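You operate a simulated robot arm through the tools that you are given. There is no shell and no other tool.

The job below is to be done with a simulated robot arm. You get a single attempt, and the scene is never put back.

JOB
Vent the grey gauge plate, then move its plug to the black tray.
Fine: red handle shut, blue knob open till the needle rests at 0, only then free the collar; plug into the middle well; shut the blue knob again. Leave the rest. Set down upright: what you pick out.

The check looks at the end state, three seconds after you hand in, the way a careful person would. Anything else that was tipped, shoved, dropped, spilled or broken makes it a failure.

ROBOT AND FRAMES
A 6-joint arm with a two-finger parallel gripper, fixed in place. Base frame: the origin is at the foot of the arm, x ahead of it, y to its left, z up; the work surface is at about z = 920. Readings come in mm, rad, newtons and seconds.
With the tool pointing down near the work surface it reaches from about 360 to 760 mm from the base axis. Its first joint turns from -1.152 to 1.152 rad. Payload 2.45 kg.
The tool frame sits at the grasp point between the pads (the TCP): z along the fingers, y along the line on which they close. The tips reach 24 mm beyond it. Largest opening 68 mm; finger width 17, thickness 10; the body of the gripper, 40 by 70 mm, starts 41 mm behind the TCP.
Orientation is that of the tool frame in the base frame, as a unit quaternion [w, x, y, z]. With the fingers straight down and closing along the base's y, the tool's x points along the base's -x, its y along +y and its z along -z.

CONTROLS
- The arm moves only by the tool step_arm. Its argument "deltas" is a list that holds one entry, the list of rows, each a list of 7 numbers: the shift along the base's x, y, z in units of 400 mm (1.0 is 400 mm), then the turn, a rotation vector about the base's x, y, z in units of 90 degrees (1.0 is 90 degrees), then the finger opening in mm, from 0 to 68. In form: [[[tx, ty, tz, rx, ry, rz, jaw], ...]]. A call has 1 to 20 rows; each row is the pose to reach, as a shift and turn from the pose commanded when the call began. A call with a number of a shift or a turn outside -1 to 1 is refused whole. A row lasts 0.2 s, in which the tool goes at most 50 mm and 0.15 rad; a call with a longer step from one row to the next is refused whole, and so is a gripper value outside its range. Where a pose cannot be reached the arm comes as near as it can. A force on the tool above 40 N (or 10 N above the force at the start of the call, whichever is more), or a blocked arm, ends the call early, and 0.2 s more pass. The fingers move at their own pace (about 108 mm/s each) and stop on an object; they squeeze with about 40 N. The grip force told is the motor's: it shows also when the fingers shut on nothing. Time passes only in rows, and 0.2 s behind the last, so rows that repeat a pose let the fingers close. It gives the time, the measured TCP pose, the force on the tool (base axes), the opening and the grip force at its end, in the units of the frame above (readings bear some noise), with the torque about the TCP (base axes, N m) and any sound that the robot's microphone picked up.
- Cameras (640 x 400 px; columns grow to the right, rows downward): "scene" is fixed at [186.8, 435.6, 1459]; the picture's right is [-0.50, -0.86, 0.00], its down [-0.52, 0.30, -0.80] and it looks along [0.69, -0.40, -0.60] (base axes); focal length 234 px, centre (320, 200). "wrist" rides on the gripper at [84, 11, -75] in the tool frame; the picture's right is [-0.13, 0.99, 0.00], its down [-0.60, -0.08, -0.79] and it looks along [-0.79, -0.10, 0.61] (tool axes); focal length 251 px, centre (320, 200). There is no depth. A picture from a camera that has moved, and an enlarged one, comes with that camera's place and axes in the base frame and with its lens.
- camera(camera): a new picture of that camera. The clock stands still meanwhile.
- close_up(camera, box): a new picture of the part [left, top, right, bottom] of that camera's present view, enlarged. The clock stands still meanwhile.
- hand_in(): hands the job in; it is judged then, once.

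Places have to be worked out from the pictures, the camera data and where the tool is seen. Open the gripper and draw the arm clear of the work before you hand the job in, unless the task says otherwise.

The tools are called as name(argument=value, ...) on one line, values as JSON. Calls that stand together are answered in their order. step_arm: Moves the arm, as the interface text tells. Its arguments: {"type":"object","properties":{"deltas":{"type":"array","items":{"type":"array","items":{"type":"array","items":{"type":"number"}}}}},"required":["deltas"]} The other tools are called the same way: camera (camera) takes a picture; close_up (camera, box) takes an enlarged picture of a part of a camera's view; hand_in () hands the job in.

At the start:

```text
time: 0.0
position: [489.8, 112.9, 1310.1]
tcp_rot: [0.0, 0.001, 1.0, 0.0]
force: [-0.1, -0.3, -0.1]
ft_torque: [0.01, 0.0, 0.02]
width: 67.9
grip_force: 0.0
```

scene: 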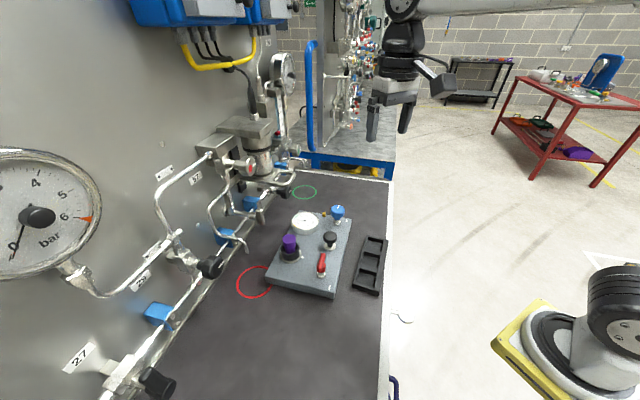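
wrist: 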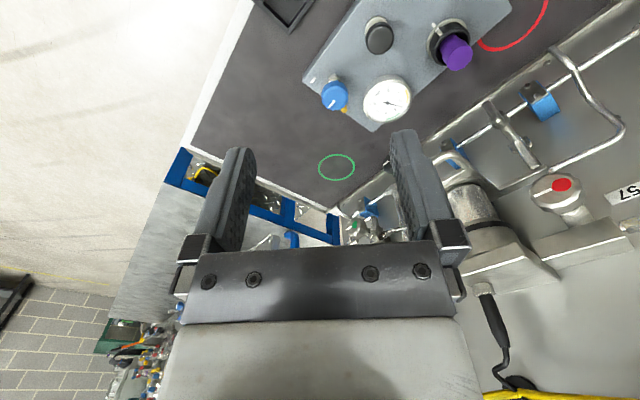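

I'll begin with enlarged views of the plate to locate the parts.

close_up(camera="scene", box=[230, 170, 400, 310])

close_up(camera="wrist", box=[240, 0, 560, 200])

```text
2.86 times, centred on (315, 240) of scene
camera zoom: at [186.8, 435.6, 1459.0], right [-0.5, -0.86, 0.0], down [-0.52, 0.3, -0.8], along [0.69, -0.4, -0.6], focal length 669 px, centre (334, 86)
```

zoom: 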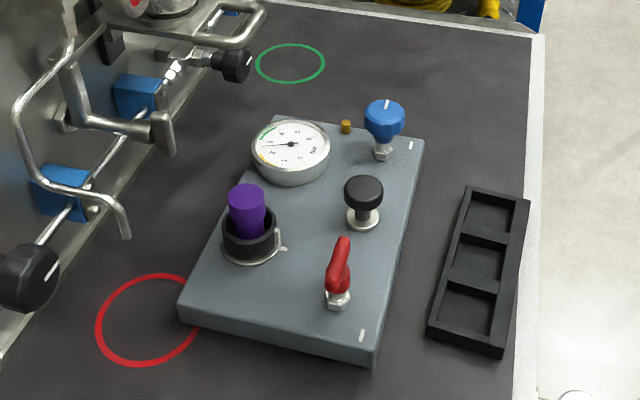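

```text
2.00 times, centred on (400, 100) of wrist
camera zoom: at [405.6, 125.8, 1385.4], right [0.13, 0.99, 0.0], down [0.6, -0.08, 0.79], along [0.79, -0.1, -0.61], focal length 503 px, centre (160, 400)
```

zoom: 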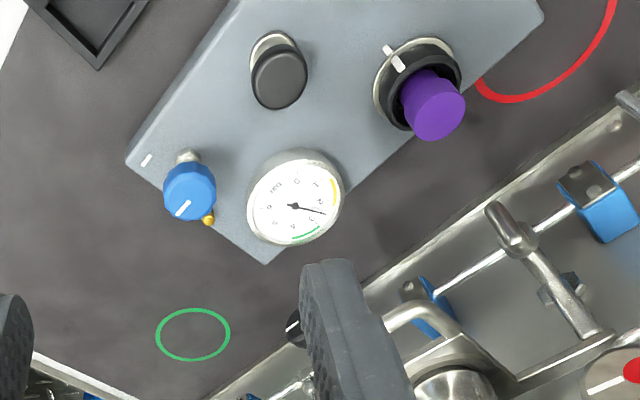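

The scene view puts the gauge near (674,207), blue knob (651,102), red handle (509,244), plug (592,292), black knob (563,184), and the tray's middle well (483,98). I'll lower the tool above the plate for a sharper wrist view.

step_arm(deltas=[[[0.015, 0.055, -0.075, 0, 0, 0, 68], [0.035, 0.11, -0.15, 0, 0, 0, 68], [0.055, 0.17, -0.23, 0, 0, 0, 68], [0.075, 0.23, -0.3125, 0, 0, 0, 68], [0.075, 0.23, -0.3125, 0, 0, 0, 68]]])

camera(camera="wrist")

close_up(camera="wrist", box=[160, 0, 480, 200])

```text
time: 1.2
position: [518.9, 205.7, 1184.3]
tcp_rot: [0.0, 0.0, 1.0, 0.0]
force: [-0.2, 0.8, -0.4]
ft_torque: [0.01, 0.0, 0.01]
width: 68.1
grip_force: 0.1
```

```text
taken
camera wrist: at [435.0, 217.1, 1259.8], right [0.13, 0.99, 0.0], down [0.6, -0.08, 0.79], along [0.79, -0.1, -0.61], focal length 251 px, centre (320, 200)
```

wrist: 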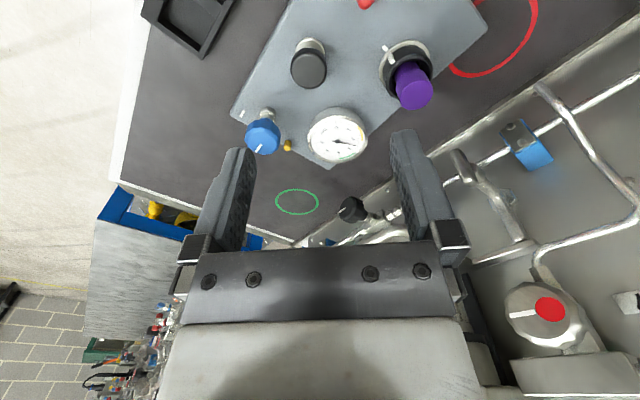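

```text
2.00 times, centred on (320, 100) of wrist
camera zoom: at [435.0, 217.1, 1259.8], right [0.13, 0.99, 0.0], down [0.6, -0.08, 0.79], along [0.79, -0.1, -0.61], focal length 503 px, centre (320, 400)
```

zoom: 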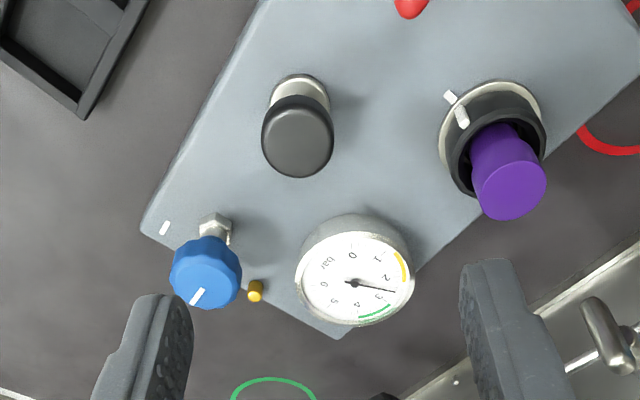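

The gauge reads about 2.7 bar. I'll pull back toward the base so the whole plate, including the red handle and tray, is in view.

step_arm(deltas=[[[-0.1, 0, 0, 0, 0, 0, 68], [-0.2, 0, 0, 0, 0, 0, 68], [-0.3, 0, 0.0, 0, 0, 0, 68], [-0.3, 0, 0, 0, 0, 0, 68]]])

close_up(camera="wrist", box=[120, 0, 520, 250])

close_up(camera="wrist", box=[320, 0, 480, 100])

```text
time: 2.2
position: [399.3, 205.1, 1184.4]
tcp_rot: [0.0, 0.0, 1.0, 0.001]
force: [-0.3, 0.4, -0.8]
ft_torque: [0.03, -0.02, -0.01]
width: 67.8
grip_force: 0.1
```

```text
1.60 times, centred on (320, 125) of wrist
camera zoom: at [314.8, 217.8, 1260.2], right [0.13, 0.99, 0.0], down [0.6, -0.08, 0.79], along [0.79, -0.1, -0.61], focal length 402 px, centre (320, 320)
```

zoom: 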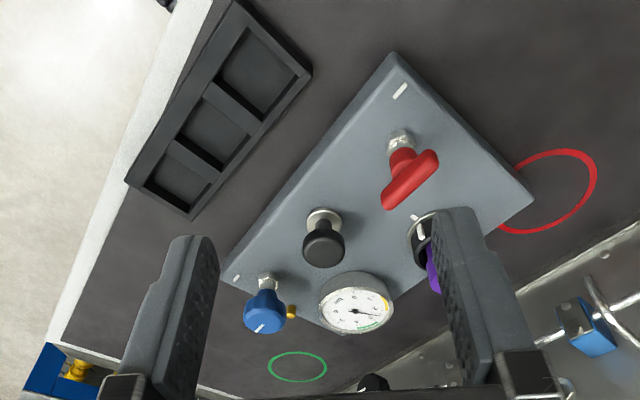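

```text
4.00 times, centred on (400, 50) of wrist
camera zoom: at [314.8, 217.8, 1260.2], right [0.13, 0.99, 0.0], down [0.6, -0.08, 0.79], along [0.79, -0.1, -0.61], focal length 1006 px, centre (0, 800)
```

zoom: 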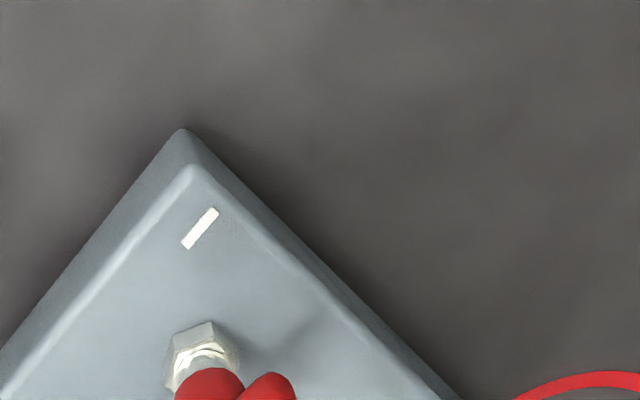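

Let me zoom in on the red handle, the blue knob and the collar.

close_up(camera="scene", box=[295, 240, 359, 280])

close_up(camera="wrist", box=[330, 60, 426, 120])

close_up(camera="scene", box=[272, 220, 336, 260])

close_up(camera="scene", box=[280, 195, 360, 245])

```text
10.00 times, centred on (327, 260) of scene
camera zoom: at [186.7, 435.6, 1459.0], right [-0.5, -0.86, 0.0], down [-0.52, 0.3, -0.8], along [0.69, -0.4, -0.6], focal length 2341 px, centre (250, -400)
```

zoom: 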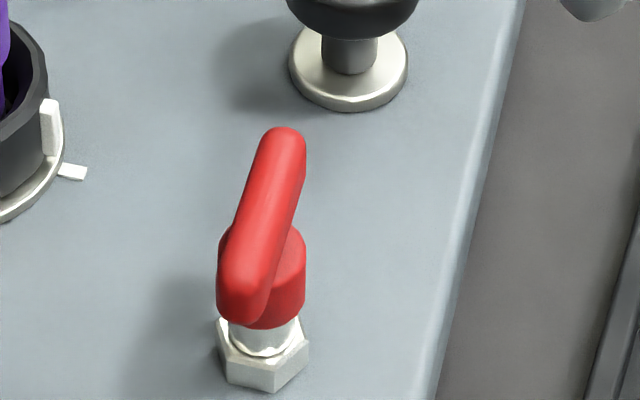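

```text
6.67 times, centred on (378, 90) of wrist
camera zoom: at [314.8, 217.8, 1260.2], right [0.13, 0.99, 0.0], down [0.6, -0.08, 0.79], along [0.79, -0.1, -0.61], focal length 1676 px, centre (-67, 933)
```

zoom: 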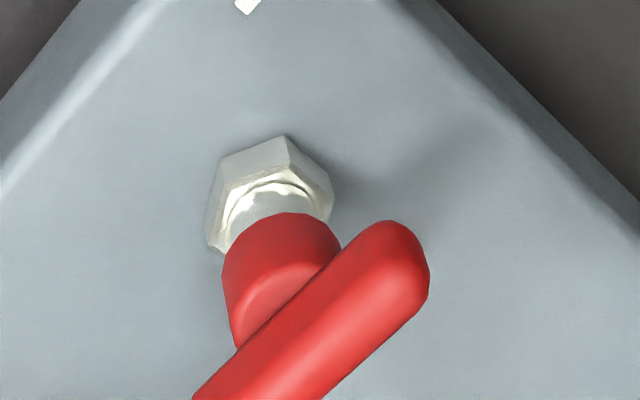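

```text
10.00 times, centred on (304, 240) of scene
camera zoom: at [186.7, 435.6, 1459.0], right [-0.5, -0.86, 0.0], down [-0.52, 0.3, -0.8], along [0.69, -0.4, -0.6], focal length 2341 px, centre (480, -200)
```

zoom: 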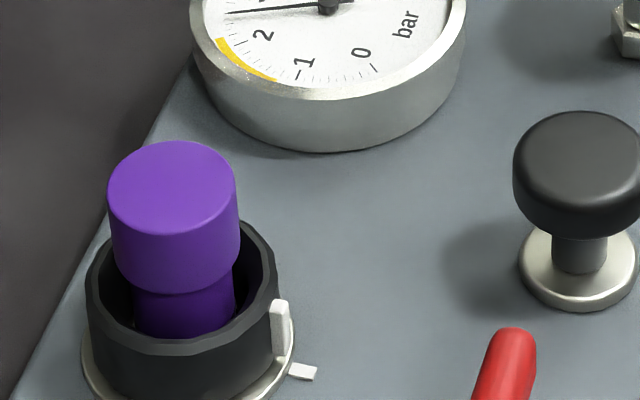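

```text
8.00 times, centred on (320, 220) of scene
camera zoom: at [186.7, 435.6, 1459.0], right [-0.5, -0.86, 0.0], down [-0.52, 0.3, -0.8], along [0.69, -0.4, -0.6], focal length 1873 px, centre (320, 40)
```

zoom: 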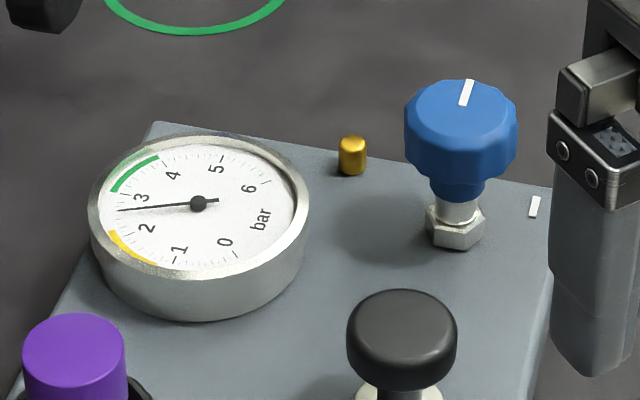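

The red handle is a T-bar currently about in line with the plate's long axis. I'll hover nearer to see the handle and then the collar from almost overhead.

step_arm(deltas=[[[0.08, 0.05, -0.05, 0, 0, 0, 68], [0.165, 0.11, -0.11, 0, 0, 0, 68], [0.165, 0.11, -0.11, 0, 0, 0, 68]]])

close_up(camera="wrist", box=[160, 0, 480, 200])

close_up(camera="wrist", box=[360, 20, 456, 80])

```text
time: 3.0
position: [466.6, 251.1, 1141.6]
tcp_rot: [0.0, 0.0, 1.0, 0.001]
force: [-0.8, -0.4, -0.6]
ft_torque: [0.03, -0.01, -0.02]
width: 68.1
grip_force: 0.1
```

```text
2.00 times, centred on (320, 100) of wrist
camera zoom: at [381.8, 262.6, 1216.6], right [0.13, 0.99, 0.0], down [0.6, -0.08, 0.79], along [0.79, -0.1, -0.61], focal length 503 px, centre (320, 400)
```

zoom: 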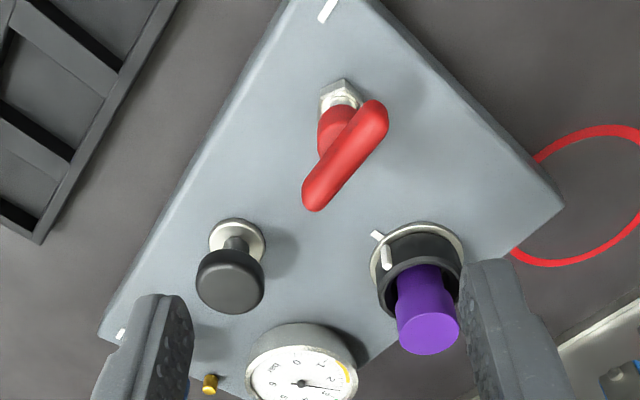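

```text
6.67 times, centred on (408, 50) of wrist
camera zoom: at [381.8, 262.6, 1216.6], right [0.13, 0.99, 0.0], down [0.6, -0.08, 0.79], along [0.79, -0.1, -0.61], focal length 1676 px, centre (-267, 1200)
```

zoom: 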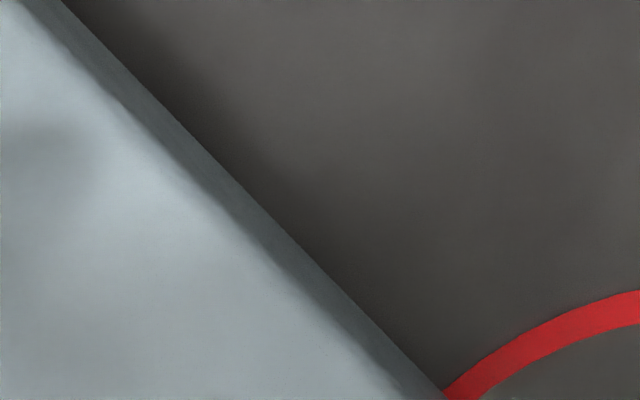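

Wrist triangulation puts the red valve's axis near (484,259), its bar at z≈1005 and in line with the plate's long axis. I'll check the scene camera's calibration against the known gripper pose and zoom in on the collar marks.

close_up(camera="scene", box=[240, 120, 432, 240])

close_up(camera="wrist", box=[320, 90, 416, 180])

```text
3.33 times, centred on (336, 180) of scene
camera zoom: at [186.8, 435.7, 1459.0], right [-0.5, -0.86, 0.0], down [-0.52, 0.3, -0.8], along [0.69, -0.4, -0.6], focal length 780 px, centre (267, 267)
```

zoom: 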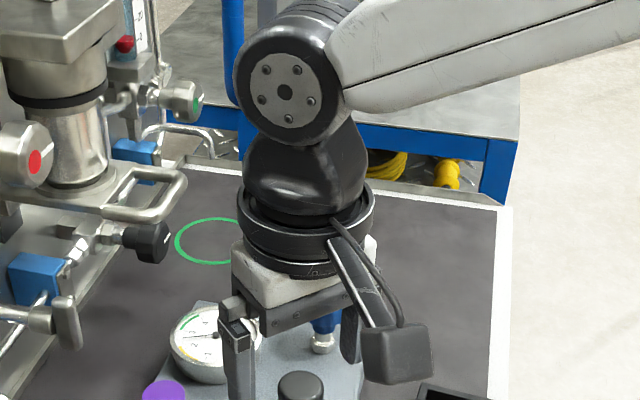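

```text
4.44 times, centred on (368, 135) of wrist
camera zoom: at [381.8, 262.6, 1216.6], right [0.13, 0.99, 0.0], down [0.6, -0.08, 0.79], along [0.79, -0.1, -0.61], focal length 1118 px, centre (107, 489)
```

zoom: 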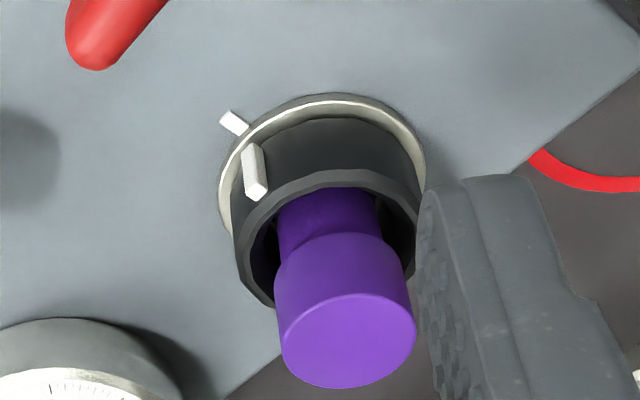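

Scene and wrist estimates agree within about 10 mm. I'll turn the tool so its jaws close across the red bar and hover above the bar to check alignment.

step_arm(deltas=[[[0.01, 0.002, -0.03, 0, 0, -0.08, 68], [0.02, 0.004, -0.06, 0, 0, -0.16, 68], [0.03, 0.006, -0.09, 0, 0, -0.24, 68], [0.04, 0.008, -0.12, 0, 0, -0.32, 68], [0.05, 0.01, -0.15, 0, 0, -0.4, 68], [0.05, 0.0125, -0.175, 0, 0, -0.478, 68], [0.05, 0.0125, -0.175, 0, 0, -0.478, 68]]])

camera(camera="wrist")

close_up(camera="scene", box=[240, 180, 400, 280])

```text
time: 4.6
position: [485.3, 255.0, 1071.7]
tcp_rot: [0.0, 0.368, 0.93, -0.001]
force: [0.2, 0.3, 0.4]
ft_torque: [-0.03, -0.05, 0.02]
width: 68.0
grip_force: 0.0
```

```text
taken
camera wrist: at [431.8, 321.5, 1146.6], right [0.77, 0.64, 0.0], down [0.39, -0.47, 0.79], along [0.5, -0.61, -0.61], focal length 251 px, centre (320, 200)
```

wrist: 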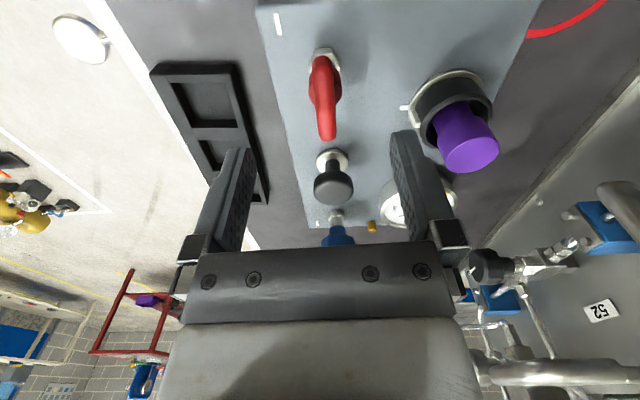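

```text
4.00 times, centred on (320, 230) of scene
camera zoom: at [186.8, 435.6, 1459.0], right [-0.5, -0.86, 0.0], down [-0.52, 0.3, -0.8], along [0.69, -0.4, -0.6], focal length 936 px, centre (320, 80)
```

zoom: 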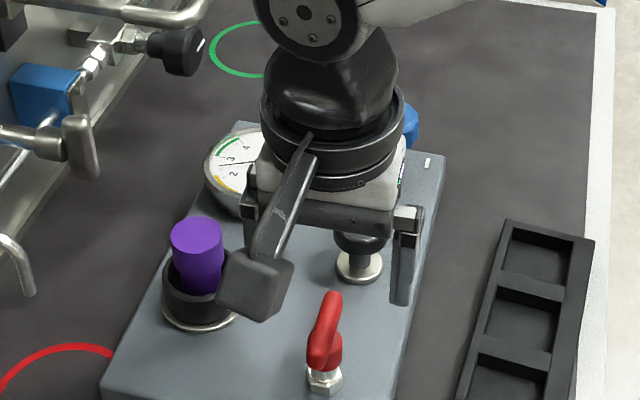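

The fingers straddle the bar's line well. Let me zoom on the handle from this aligned view to judge its height and whether the bar is offset from its stem.

close_up(camera="wrist", box=[272, 30, 384, 100])

close_up(camera="wrist", box=[272, 80, 384, 150])

close_up(camera="scene", box=[288, 235, 352, 295])

```text
5.71 times, centred on (328, 65) of wrist
camera zoom: at [431.8, 321.5, 1146.6], right [0.77, 0.64, 0.0], down [0.39, -0.47, 0.79], along [0.5, -0.61, -0.61], focal length 1437 px, centre (274, 971)
```

zoom: 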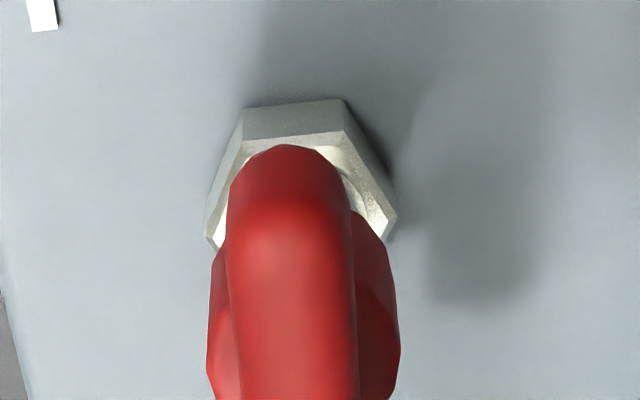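

```text
5.71 times, centred on (328, 115) of wrist
camera zoom: at [431.8, 321.5, 1146.6], right [0.77, 0.64, 0.0], down [0.39, -0.47, 0.79], along [0.5, -0.61, -0.61], focal length 1437 px, centre (274, 686)
```

zoom: 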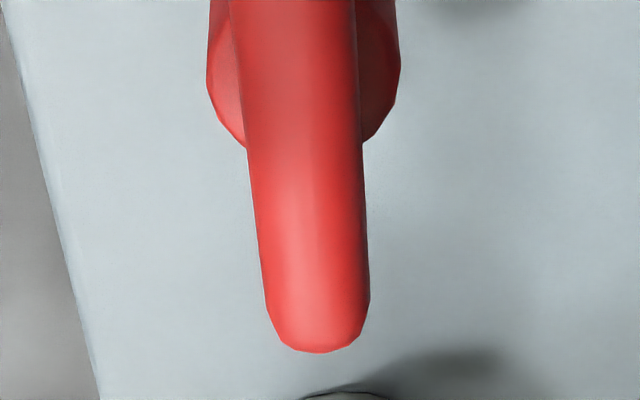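

```text
6.67 times, centred on (320, 265) of scene
camera zoom: at [186.8, 435.6, 1459.0], right [-0.5, -0.86, 0.0], down [-0.52, 0.3, -0.8], along [0.69, -0.4, -0.6], focal length 1561 px, centre (320, -233)
```

zoom: 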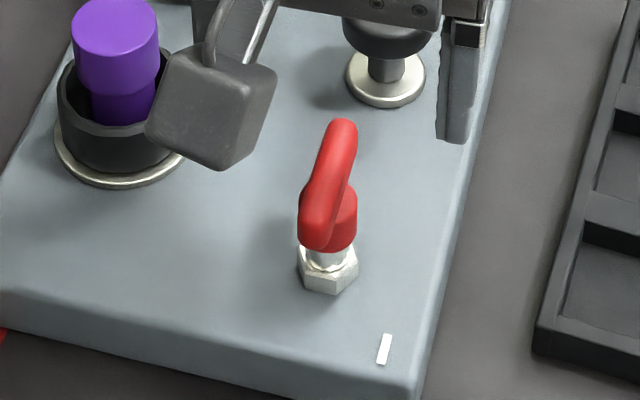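

The lever is asymmetric: it points away from the base with its pivot at the near end. I'll move over the lever arm past the hub and lower to just above it, then look again.

step_arm(deltas=[[[0.026, -0.018, -0.05, 0, 0, -0.02, 68], [0.0525, -0.035, -0.105, 0, 0, -0.038, 68], [0.0525, -0.035, -0.105, 0, 0, -0.038, 68]]])

camera(camera="wrist")

close_up(camera="scene", box=[272, 205, 368, 275])

```text
time: 5.4
position: [507.7, 241.2, 1028.8]
tcp_rot: [0.0, 0.395, 0.919, 0.0]
force: [-0.9, 0.2, -0.3]
ft_torque: [0.02, 0.01, -0.02]
width: 67.7
grip_force: 0.1
```

```text
taken
camera wrist: at [456.9, 310.9, 1103.7], right [0.81, 0.59, 0.0], down [0.36, -0.49, 0.79], along [0.47, -0.64, -0.61], focal length 251 px, centre (320, 200)
```

wrist: 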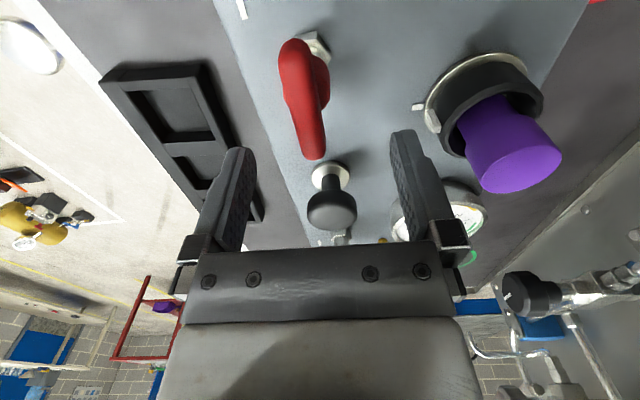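

```text
5.71 times, centred on (320, 240) of scene
camera zoom: at [186.8, 435.6, 1459.0], right [-0.5, -0.86, 0.0], down [-0.52, 0.3, -0.8], along [0.69, -0.4, -0.6], focal length 1338 px, centre (320, -29)
```

zoom: 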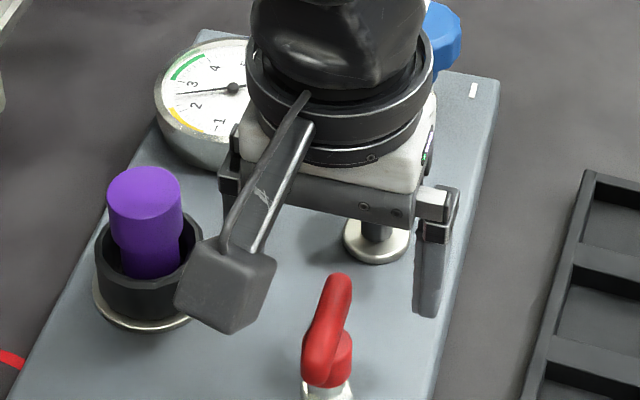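

The scene view shows the jaws centred within 2 mm, while the wrist view suggests the lever lies a few mm to the left. I'll zoom the wrist view to settle this before descending.

close_up(camera="wrist", box=[208, 30, 432, 170])

close_up(camera="scene", box=[296, 230, 360, 270])

```text
2.86 times, centred on (320, 100) of wrist
camera zoom: at [456.9, 310.9, 1103.7], right [0.81, 0.59, 0.0], down [0.36, -0.49, 0.79], along [0.47, -0.64, -0.61], focal length 718 px, centre (320, 486)
```

zoom: 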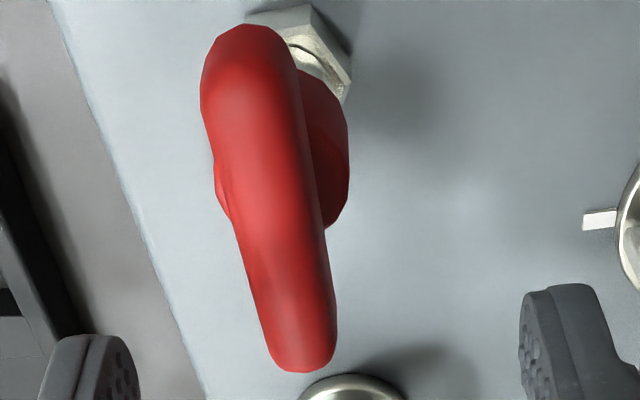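

```text
10.00 times, centred on (328, 250) of scene
camera zoom: at [186.8, 435.6, 1459.0], right [-0.5, -0.86, 0.0], down [-0.52, 0.3, -0.8], along [0.69, -0.4, -0.6], focal length 2341 px, centre (240, -300)
```

zoom: 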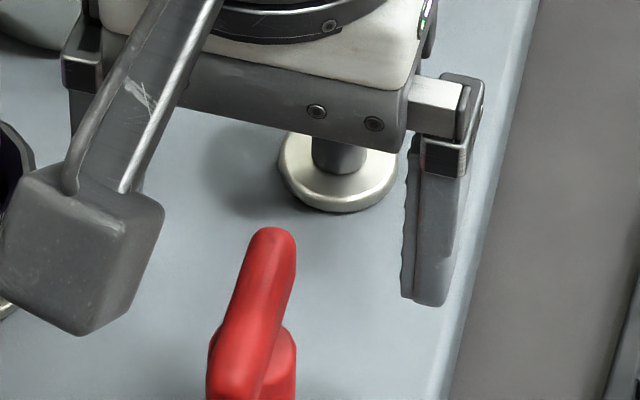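

Triangulating from three wrist views shows a T-bar centred on its stem near (488,259), at z≈1010, and taller than I first thought. I'll move the jaws back over its centre, with the tips just below the bar.

step_arm(deltas=[[[-0.023, 0.0215, -0.002, 0, 0, 0, 68], [-0.046, 0.043, -0.006, 0, 0, 0, 68], [-0.046, 0.043, -0.006, 0, 0, 0, 68]]])

close_up(camera="wrist", box=[208, 30, 432, 170])

close_up(camera="scene", box=[284, 230, 364, 280])

```text
time: 6.2
position: [487.5, 258.1, 1027.0]
tcp_rot: [0.001, 0.394, 0.919, 0.0]
force: [-0.2, -0.2, 0.1]
ft_torque: [0.0, 0.03, -0.01]
width: 67.9
grip_force: 0.0
```

```text
2.86 times, centred on (320, 100) of wrist
camera zoom: at [437.8, 328.0, 1101.6], right [0.81, 0.59, 0.0], down [0.36, -0.49, 0.79], along [0.47, -0.64, -0.61], focal length 718 px, centre (320, 486)
```

zoom: 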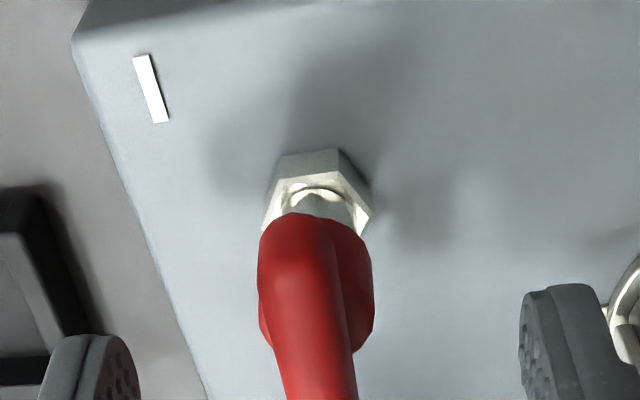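

```text
8.00 times, centred on (324, 255) of scene
camera zoom: at [186.8, 435.6, 1459.0], right [-0.5, -0.86, 0.0], down [-0.52, 0.3, -0.8], along [0.69, -0.4, -0.6], focal length 1873 px, centre (288, -240)
```

zoom: 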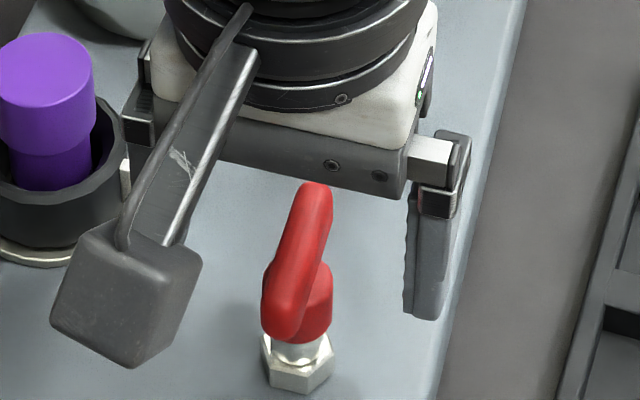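

The bar is centred laterally between the pads, though the nut suggests the axis is about 5 mm further along the bar. I'll shift by that and close on the bar.

step_arm(deltas=[[[0.009, -0.009, -0.006, 0, 0, 0, 68], [0.009, -0.009, -0.006, 0, 0, 0, 40], [0.009, -0.009, -0.006, 0, 0, 0, 20], [0.009, -0.009, -0.006, 0, 0, 0, 5], [0.009, -0.009, -0.006, 0, 0, 0, 5]]])

close_up(camera="scene", box=[284, 230, 364, 280])

close_up(camera="wrist", box=[208, 30, 432, 170])

```text
time: 7.4
position: [490.5, 253.3, 1022.7]
tcp_rot: [0.0, 0.395, 0.919, 0.0]
force: [-7.0, -7.3, 4.6]
ft_torque: [-0.09, -0.03, 0.06]
width: 12.1
grip_force: 32.7
```

```text
8.00 times, centred on (324, 255) of scene
camera zoom: at [186.5, 435.4, 1459.1], right [-0.5, -0.86, 0.0], down [-0.52, 0.3, -0.8], along [0.69, -0.4, -0.6], focal length 1873 px, centre (288, -240)
```

zoom: 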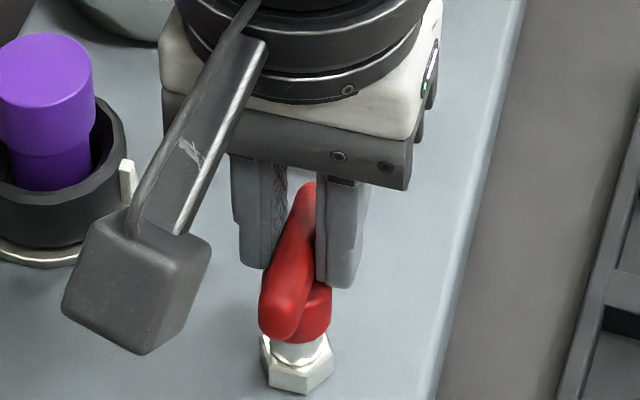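

```text
2.86 times, centred on (320, 100) of wrist
camera zoom: at [441.3, 323.5, 1099.1], right [0.81, 0.59, 0.0], down [0.36, -0.49, 0.79], along [0.47, -0.64, -0.61], focal length 718 px, centre (320, 486)
```

zoom: 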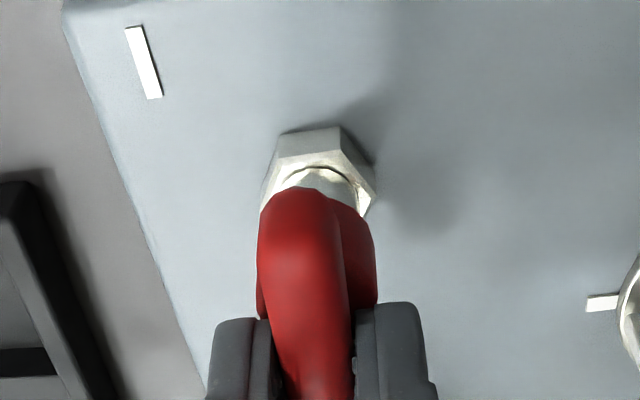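

The bar is gripped at 12 mm with modest side load. Now I'll try a small clockwise turn and watch the forces.

step_arm(deltas=[[[0, 0, 0, 0, 0, -0.06, 5], [0, 0, 0, 0, 0, -0.12, 5], [0, 0, 0, 0, 0, -0.18, 5], [0, 0, 0, 0, 0, -0.18, 5]]])

close_up(camera="scene", box=[284, 230, 364, 280])

```text
time: 8.4
position: [489.4, 252.5, 1024.1]
tcp_rot: [-0.002, 0.521, 0.854, -0.002]
force: [-19.4, -14.2, 6.2]
ft_torque: [0.65, 0.36, 0.08]
width: 11.9
grip_force: 32.4
```

```text
8.00 times, centred on (324, 255) of scene
camera zoom: at [186.1, 435.1, 1459.2], right [-0.5, -0.86, 0.0], down [-0.52, 0.3, -0.8], along [0.69, -0.4, -0.6], focal length 1873 px, centre (288, -240)
```

zoom: 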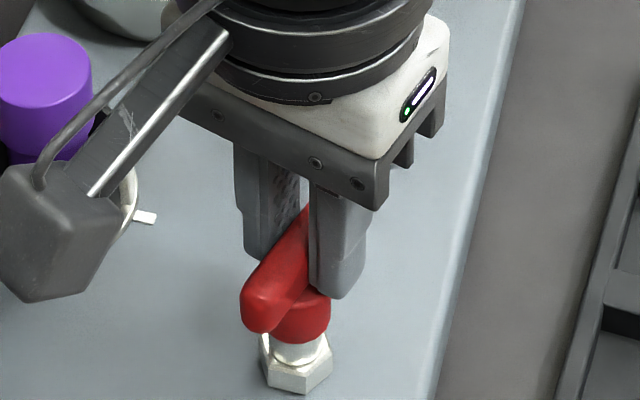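

The handle turns freely clockwise. The side load shows the pivot sits about 5 mm behind my grip, near (487,257), so I'll follow that arc and continue.

step_arm(deltas=[[[-0.008, -0.003, 0, 0, 0, -0.07, 5], [-0.0095, -0.0035, 0, 0, 0, -0.15, 5], [-0.011, -0.004, 0, 0, 0, -0.23, 5], [-0.0125, -0.004, 0, 0, 0, -0.31, 5], [-0.014, -0.004, 0, 0, 0, -0.39, 5], [-0.0156, -0.0036, 0, 0, 0, -0.47, 5], [-0.017, -0.0033, 0, 0, 0, -0.54, 5], [-0.017, -0.0033, 0, 0, 0, -0.54, 5]]])

close_up(camera="scene", box=[260, 200, 388, 280])

```text
time: 10.2
position: [486.6, 253.6, 1023.5]
tcp_rot: [0.0, 0.826, 0.563, 0.0]
force: [14.4, -6.9, -0.5]
ft_torque: [0.04, -0.27, -0.09]
width: 11.9
grip_force: 32.9
```

```text
5.00 times, centred on (324, 240) of scene
camera zoom: at [187.5, 435.6, 1458.9], right [-0.5, -0.86, 0.0], down [-0.52, 0.3, -0.8], along [0.69, -0.4, -0.61], focal length 1171 px, centre (300, 0)
```

zoom: 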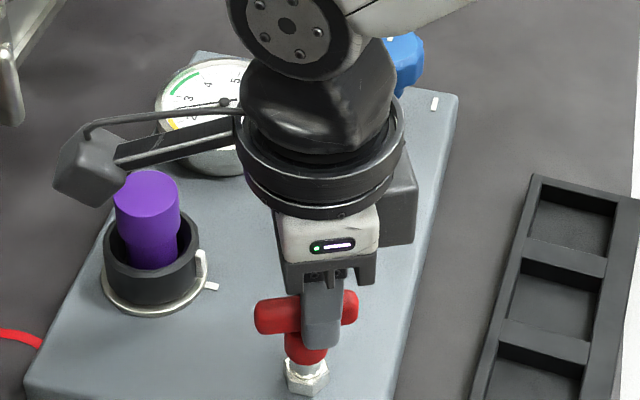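

Turned about 65° with light load. I'll carry on to the full quarter turn and watch for a stop.

step_arm(deltas=[[[0.001, 0.002, 0, 0, 0, -0.08, 5], [0.001, 0.003, 0, 0, 0, -0.16, 5], [0.001, 0.003, 0, 0, 0, -0.24, 5], [0.001, 0.003, 0, 0, 0, -0.28, 5], [0.001, 0.003, 0, 0, 0, -0.28, 5]]])

close_up(camera="scene", box=[260, 200, 388, 280])

```text
time: 11.4
position: [484.3, 254.8, 1024.5]
tcp_rot: [-0.001, 0.929, 0.371, -0.001]
force: [-3.5, -8.9, 0.3]
ft_torque: [-0.8, 0.56, 0.59]
width: 12.0
grip_force: 32.4
```

```text
5.00 times, centred on (324, 240) of scene
camera zoom: at [186.7, 435.4, 1459.0], right [-0.5, -0.86, 0.0], down [-0.52, 0.3, -0.8], along [0.69, -0.4, -0.6], focal length 1171 px, centre (300, 0)
```

zoom: 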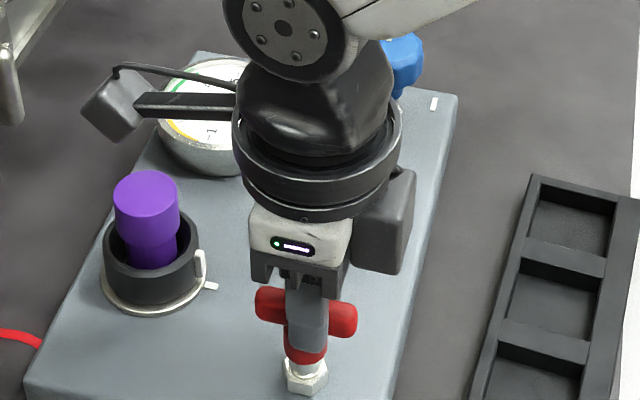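

Exactly 90° now, and torque about z has risen to 0.6 N·m, which suggests the stop. I'll nudge a few degrees further to confirm.

step_arm(deltas=[[[0, 0, 0, 0, 0, -0.03, 5], [0, 0, 0, 0, 0, -0.05, 5], [0, 0, 0, 0, 0, -0.05, 5]]])

close_up(camera="scene", box=[260, 200, 388, 280])

```text
time: 12.0
position: [484.5, 254.6, 1024.1]
tcp_rot: [-0.009, 0.939, 0.344, -0.003]
force: [-6.2, 6.1, 2.2]
ft_torque: [-0.39, -0.29, 0.65]
width: 13.1
grip_force: 33.6
out of reach, approached as far as the arm can: row 2, 3
stopped in row 3: the force on the tool passed its limit at 50 N (the readings are from after the stop); the commanded pose is now the measured one
```

```text
5.00 times, centred on (324, 240) of scene
camera zoom: at [186.5, 435.9, 1458.9], right [-0.5, -0.86, 0.0], down [-0.52, 0.3, -0.8], along [0.69, -0.4, -0.6], focal length 1171 px, centre (300, 0)
```

zoom: 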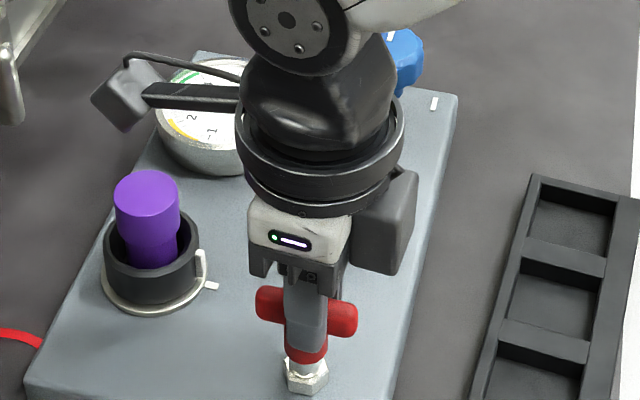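

The handle hit its hard stop crosswise to the plate, so it's shut. I'll open the jaws, lift straight up, and then look.

step_arm(deltas=[[[0, 0, 0, 0, 0, 0, 40], [0, 0, 0, 0, 0, 0, 68], [0, 0, 0, 0, 0, 0, 68], [0, 0, 0.1, 0, 0, 0.05, 68], [0, 0, 0.2, 0, 0, 0.1, 68], [0, 0, 0.2, 0, 0, 0.19, 68], [0, 0, 0.2, 0, 0, 0.28, 68], [0, 0, 0.2, 0, 0, 0.37, 68], [0, 0, 0.2, 0, 0, 0.46, 68], [0, 0, 0.2, 0, 0, 0.55, 68], [0, 0, 0.2, 0, 0, 0.55, 68]]])

close_up(camera="scene", box=[240, 180, 400, 280])

camera(camera="wrist")

```text
time: 14.4
position: [486.0, 253.1, 1103.4]
tcp_rot: [-0.007, 0.709, 0.705, -0.007]
force: [0.9, 0.7, 0.1]
ft_torque: [0.01, -0.02, 0.02]
width: 68.1
grip_force: 0.0
```

```text
4.00 times, centred on (320, 230) of scene
camera zoom: at [186.8, 435.6, 1459.0], right [-0.5, -0.86, 0.0], down [-0.52, 0.3, -0.8], along [0.69, -0.4, -0.6], focal length 936 px, centre (320, 80)
```

zoom: 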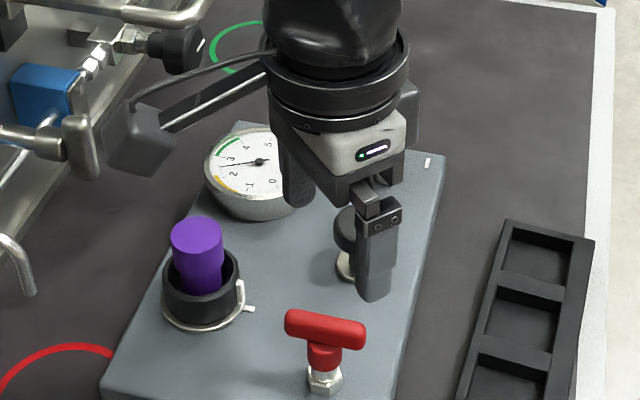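

```text
taken
camera wrist: at [498.7, 338.1, 1178.7], right [0.99, -0.14, -0.02], down [-0.07, -0.6, 0.79], along [-0.12, -0.79, -0.61], focal length 251 px, centre (320, 200)
```

wrist: 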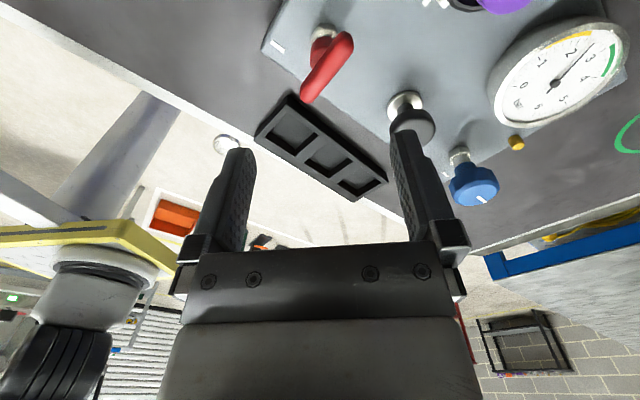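

The red handle is now clearly crosswise. The blue knob triangulates to about (621,122), centre z≈1005 and diameter ≈44 mm. I'll level out the small tilt and travel above it.

step_arm(deltas=[[[0.06, -0.06, 0, 0, -0.0126, 0, 68], [0.13, -0.13, 0, 0, -0.0126, 0, 68], [0.2, -0.2, 0, 0, -0.0126, 0, 68], [0.27, -0.27, 0, 0, -0.0126, 0, 68], [0.3375, -0.3275, 0, 0, -0.0126, 0, 68], [0.3375, -0.3275, -0.05, 0, -0.0126, 0, 68], [0.3375, -0.3275, -0.05, 0, -0.0126, 0, 68]]])

camera(camera="wrist")

close_up(camera="scene", box=[260, 160, 388, 240])

```text
time: 16.0
position: [620.8, 122.8, 1084.1]
tcp_rot: [0.0, 0.71, 0.704, 0.0]
force: [0.0, 0.4, -0.3]
ft_torque: [0.02, -0.01, 0.0]
width: 68.0
grip_force: 0.1
```

```text
taken
camera wrist: at [633.1, 207.2, 1159.1], right [0.99, -0.14, 0.0], down [-0.08, -0.6, 0.79], along [-0.11, -0.79, -0.61], focal length 251 px, centre (320, 200)
```

wrist: 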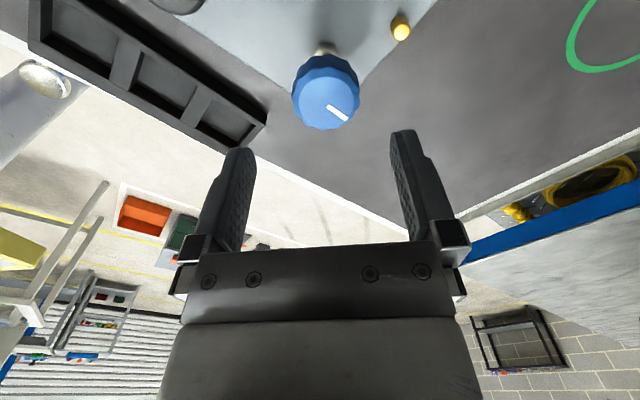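

```text
5.00 times, centred on (324, 200) of scene
camera zoom: at [186.8, 435.6, 1459.0], right [-0.5, -0.86, 0.0], down [-0.52, 0.3, -0.8], along [0.69, -0.4, -0.6], focal length 1171 px, centre (300, 200)
```

zoom: 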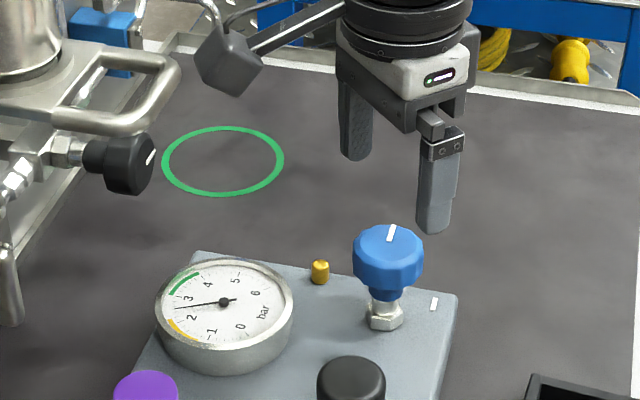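

The knob sits about 4 mm further in +x than the tool, so the axis is ≈(625,122). I'll pre-rotate clockwise (leaving room for counter-clockwise opening), centre over it, and descend around the knob.

step_arm(deltas=[[[0.005, -0.001, 0, 0, 0, -0.09, 68], [0.0105, -0.002, 0, 0, 0, -0.18, 68], [0.0105, -0.002, -0.03, 0, 0, -0.27, 68], [0.0105, -0.002, -0.06, 0, 0, -0.333, 68], [0.0105, -0.002, -0.11, 0, 0, -0.333, 68], [0.0105, -0.002, -0.15, 0, 0, -0.333, 68], [0.0105, -0.002, -0.15, 0, 0, -0.333, 68]]])

camera(camera="wrist")

close_up(camera="scene", box=[290, 180, 370, 230])

```text
time: 17.6
position: [625.3, 121.7, 1023.9]
tcp_rot: [0.0, 0.868, 0.497, 0.0]
force: [0.3, -0.2, 0.3]
ft_torque: [0.0, -0.02, 0.0]
width: 68.0
grip_force: 0.0
```

```text
taken
camera wrist: at [677.4, 189.3, 1098.8], right [0.79, -0.61, 0.0], down [-0.37, -0.48, 0.79], along [-0.49, -0.63, -0.61], focal length 251 px, centre (320, 200)
```

wrist: 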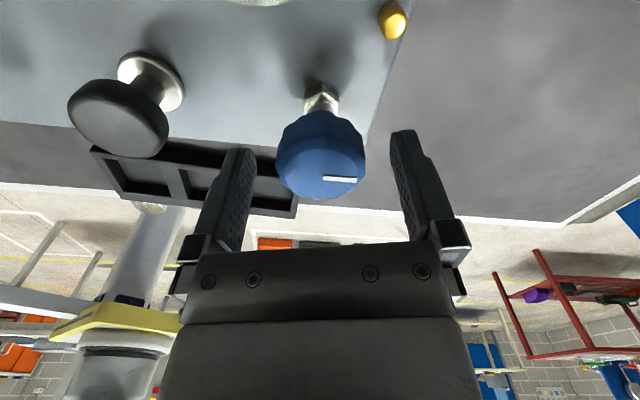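

```text
8.00 times, centred on (330, 205) of scene
camera zoom: at [186.8, 435.6, 1459.0], right [-0.5, -0.86, 0.0], down [-0.52, 0.3, -0.8], along [0.69, -0.4, -0.6], focal length 1873 px, centre (240, 160)
```

zoom: 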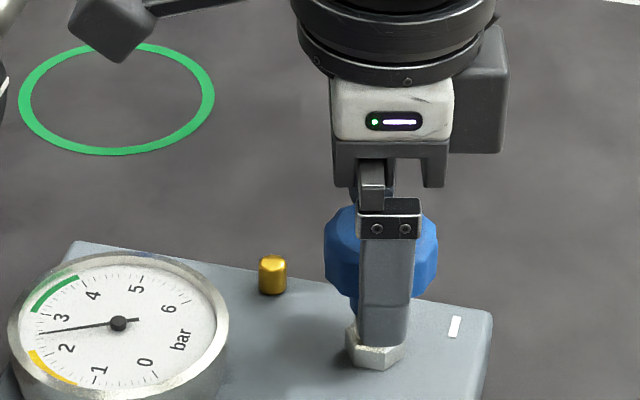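

Centred well on the knob. I'll lower 14 mm more and close on it.

step_arm(deltas=[[[0, 0, -0.02, 0, 0, 0, 68], [0, 0, -0.035, 0, 0, 0, 68], [0, 0, -0.035, 0, 0, 0, 52], [0, 0, -0.035, 0, 0, 0, 40], [0, 0, -0.035, 0, 0, 0, 36], [0, 0, -0.035, 0, 0, 0, 36]]])

```text
time: 19.0
position: [625.5, 120.6, 1008.8]
tcp_rot: [-0.001, 0.868, 0.496, 0.0]
force: [4.5, -2.2, -0.8]
ft_torque: [0.06, -0.19, 0.01]
width: 41.7
grip_force: 40.1
```

Gripped at 41.7 mm with almost no side load. Now I'll turn counter-clockwise about 35° and check the gauge and sound.

step_arm(deltas=[[[0, 0, 0, 0, 0, 0.08, 36], [0, 0, 0, 0, 0, 0.16, 36], [0, 0, 0, 0, 0, 0.24, 36], [0, 0, 0, 0, 0, 0.32, 36], [0, 0, 0, 0, 0, 0.4, 36], [0, 0, 0, 0, 0, 0.4, 36]]])

close_up(camera="scene", box=[270, 180, 366, 240])

```text
time: 20.4
position: [625.0, 119.8, 1010.0]
tcp_rot: [0.0, 0.671, 0.742, 0.0]
force: [2.5, -1.1, -0.3]
ft_torque: [0.04, -0.12, 0.07]
width: 41.3
grip_force: 39.5
```

```text
6.67 times, centred on (318, 210) of scene
camera zoom: at [187.0, 435.6, 1458.9], right [-0.5, -0.86, 0.0], down [-0.52, 0.3, -0.8], along [0.69, -0.4, -0.6], focal length 1561 px, centre (333, 133)
```

zoom: 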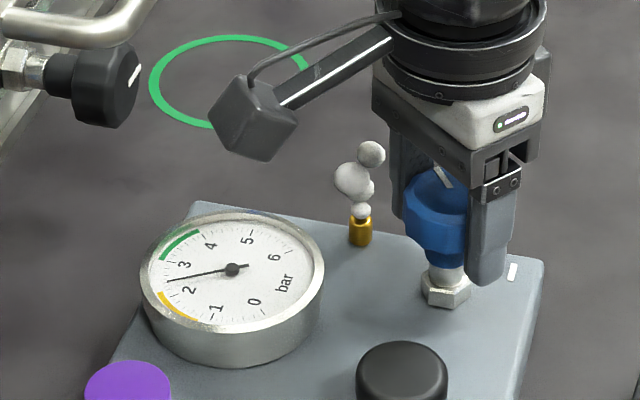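

Vapor puffs from the brass outlet and the needle is dropping (≈2.3). I'll open a bit more and wait.

step_arm(deltas=[[[0, 0, 0, 0, 0, 0.08, 36], [0, 0, 0, 0, 0, 0.16, 36], [0, 0, 0, 0, 0, 0.24, 36], [0, 0, 0, 0, 0, 0.32, 36], [0, 0, 0, 0, 0, 0.4, 36], [0, 0, 0, 0, 0, 0.48, 36], [0, 0, 0, 0, 0, 0.48, 36], [0, 0, 0, 0, 0, 0.48, 36], [0, 0, 0, 0, 0, 0.48, 36], [0, 0, 0, 0, 0, 0.48, 36]]])

close_up(camera="scene", box=[270, 180, 366, 240])

```text
time: 22.6
position: [623.9, 121.2, 1010.4]
tcp_rot: [-0.001, 0.353, 0.936, 0.0]
force: [-9.6, -7.6, 0.6]
ft_torque: [0.01, 0.23, -0.02]
width: 41.3
grip_force: 39.9
```

```text
6.67 times, centred on (318, 210) of scene
camera zoom: at [186.6, 435.4, 1459.0], right [-0.5, -0.86, 0.0], down [-0.52, 0.3, -0.8], along [0.69, -0.4, -0.6], focal length 1561 px, centre (333, 133)
```

zoom: 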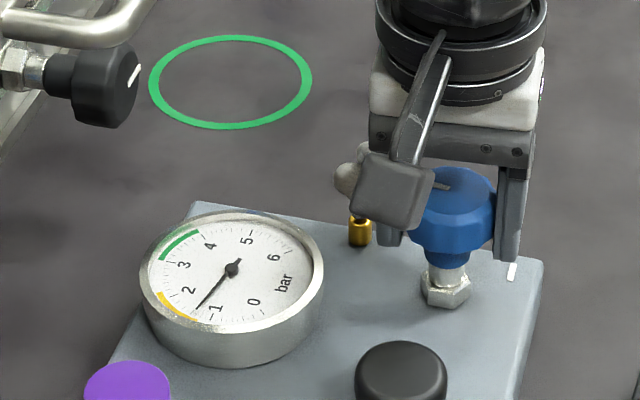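

Needle is at about 1.3 and falling. Hold the pose for a few more seconds.

step_arm(deltas=[[[0, 0, 0, 0, 0, 0, 36], [0, 0, 0, 0, 0, 0, 36], [0, 0, 0, 0, 0, 0, 36], [0, 0, 0, 0, 0, 0, 36], [0, 0, 0, 0, 0, 0, 36], [0, 0, 0, 0, 0, 0, 36], [0, 0, 0, 0, 0, 0, 36], [0, 0, 0, 0, 0, 0, 36], [0, 0, 0, 0, 0, 0, 36], [0, 0, 0, 0, 0, 0, 36], [0, 0, 0, 0, 0, 0, 36], [0, 0, 0, 0, 0, 0, 36], [0, 0, 0, 0, 0, 0, 36], [0, 0, 0, 0, 0, 0, 36], [0, 0, 0, 0, 0, 0, 36], [0, 0, 0, 0, 0, 0, 36], [0, 0, 0, 0, 0, 0, 36], [0, 0, 0, 0, 0, 0, 36], [0, 0, 0, 0, 0, 0, 36], [0, 0, 0, 0, 0, 0, 36]]])

close_up(camera="scene", box=[270, 180, 366, 240])

```text
time: 26.8
position: [624.5, 120.8, 1008.9]
tcp_rot: [-0.001, 0.353, 0.936, 0.0]
force: [-11.6, -11.7, 0.0]
ft_torque: [-0.05, 0.1, -0.03]
width: 41.2
grip_force: 39.6
```

```text
6.67 times, centred on (318, 210) of scene
camera zoom: at [186.6, 435.4, 1459.1], right [-0.5, -0.86, 0.0], down [-0.52, 0.3, -0.8], along [0.69, -0.4, -0.6], focal length 1561 px, centre (333, 133)
```

zoom: 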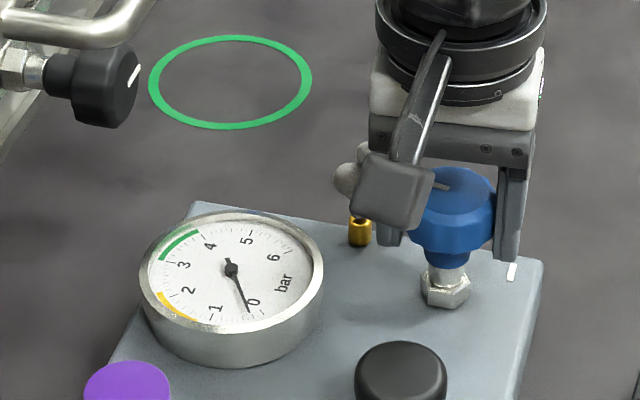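

The needle is almost at 0. I'll wait a bit longer and zoom into the gauge.

step_arm(deltas=[[[0, 0, 0, 0, 0, 0, 36], [0, 0, 0, 0, 0, 0, 36], [0, 0, 0, 0, 0, 0, 36], [0, 0, 0, 0, 0, 0, 36], [0, 0, 0, 0, 0, 0, 36], [0, 0, 0, 0, 0, 0, 36], [0, 0, 0, 0, 0, 0, 36], [0, 0, 0, 0, 0, 0, 36], [0, 0, 0, 0, 0, 0, 36], [0, 0, 0, 0, 0, 0, 36], [0, 0, 0, 0, 0, 0, 36], [0, 0, 0, 0, 0, 0, 36], [0, 0, 0, 0, 0, 0, 36], [0, 0, 0, 0, 0, 0, 36], [0, 0, 0, 0, 0, 0, 36], [0, 0, 0, 0, 0, 0, 36], [0, 0, 0, 0, 0, 0, 36], [0, 0, 0, 0, 0, 0, 36], [0, 0, 0, 0, 0, 0, 36], [0, 0, 0, 0, 0, 0, 36]]])

close_up(camera="scene", box=[286, 205, 334, 235])

```text
time: 31.0
position: [624.7, 121.3, 1008.6]
tcp_rot: [-0.001, 0.352, 0.936, 0.0]
force: [-11.3, -11.2, 0.3]
ft_torque: [0.0, 0.05, -0.05]
width: 41.3
grip_force: 40.5
```

```text
13.33 times, centred on (310, 220) of scene
camera zoom: at [186.6, 435.3, 1459.1], right [-0.5, -0.86, 0.0], down [-0.52, 0.3, -0.8], along [0.69, -0.4, -0.6], focal length 3122 px, centre (453, -67)
```

zoom: 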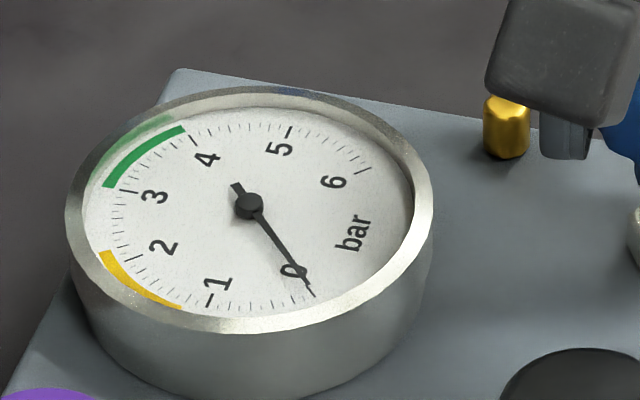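

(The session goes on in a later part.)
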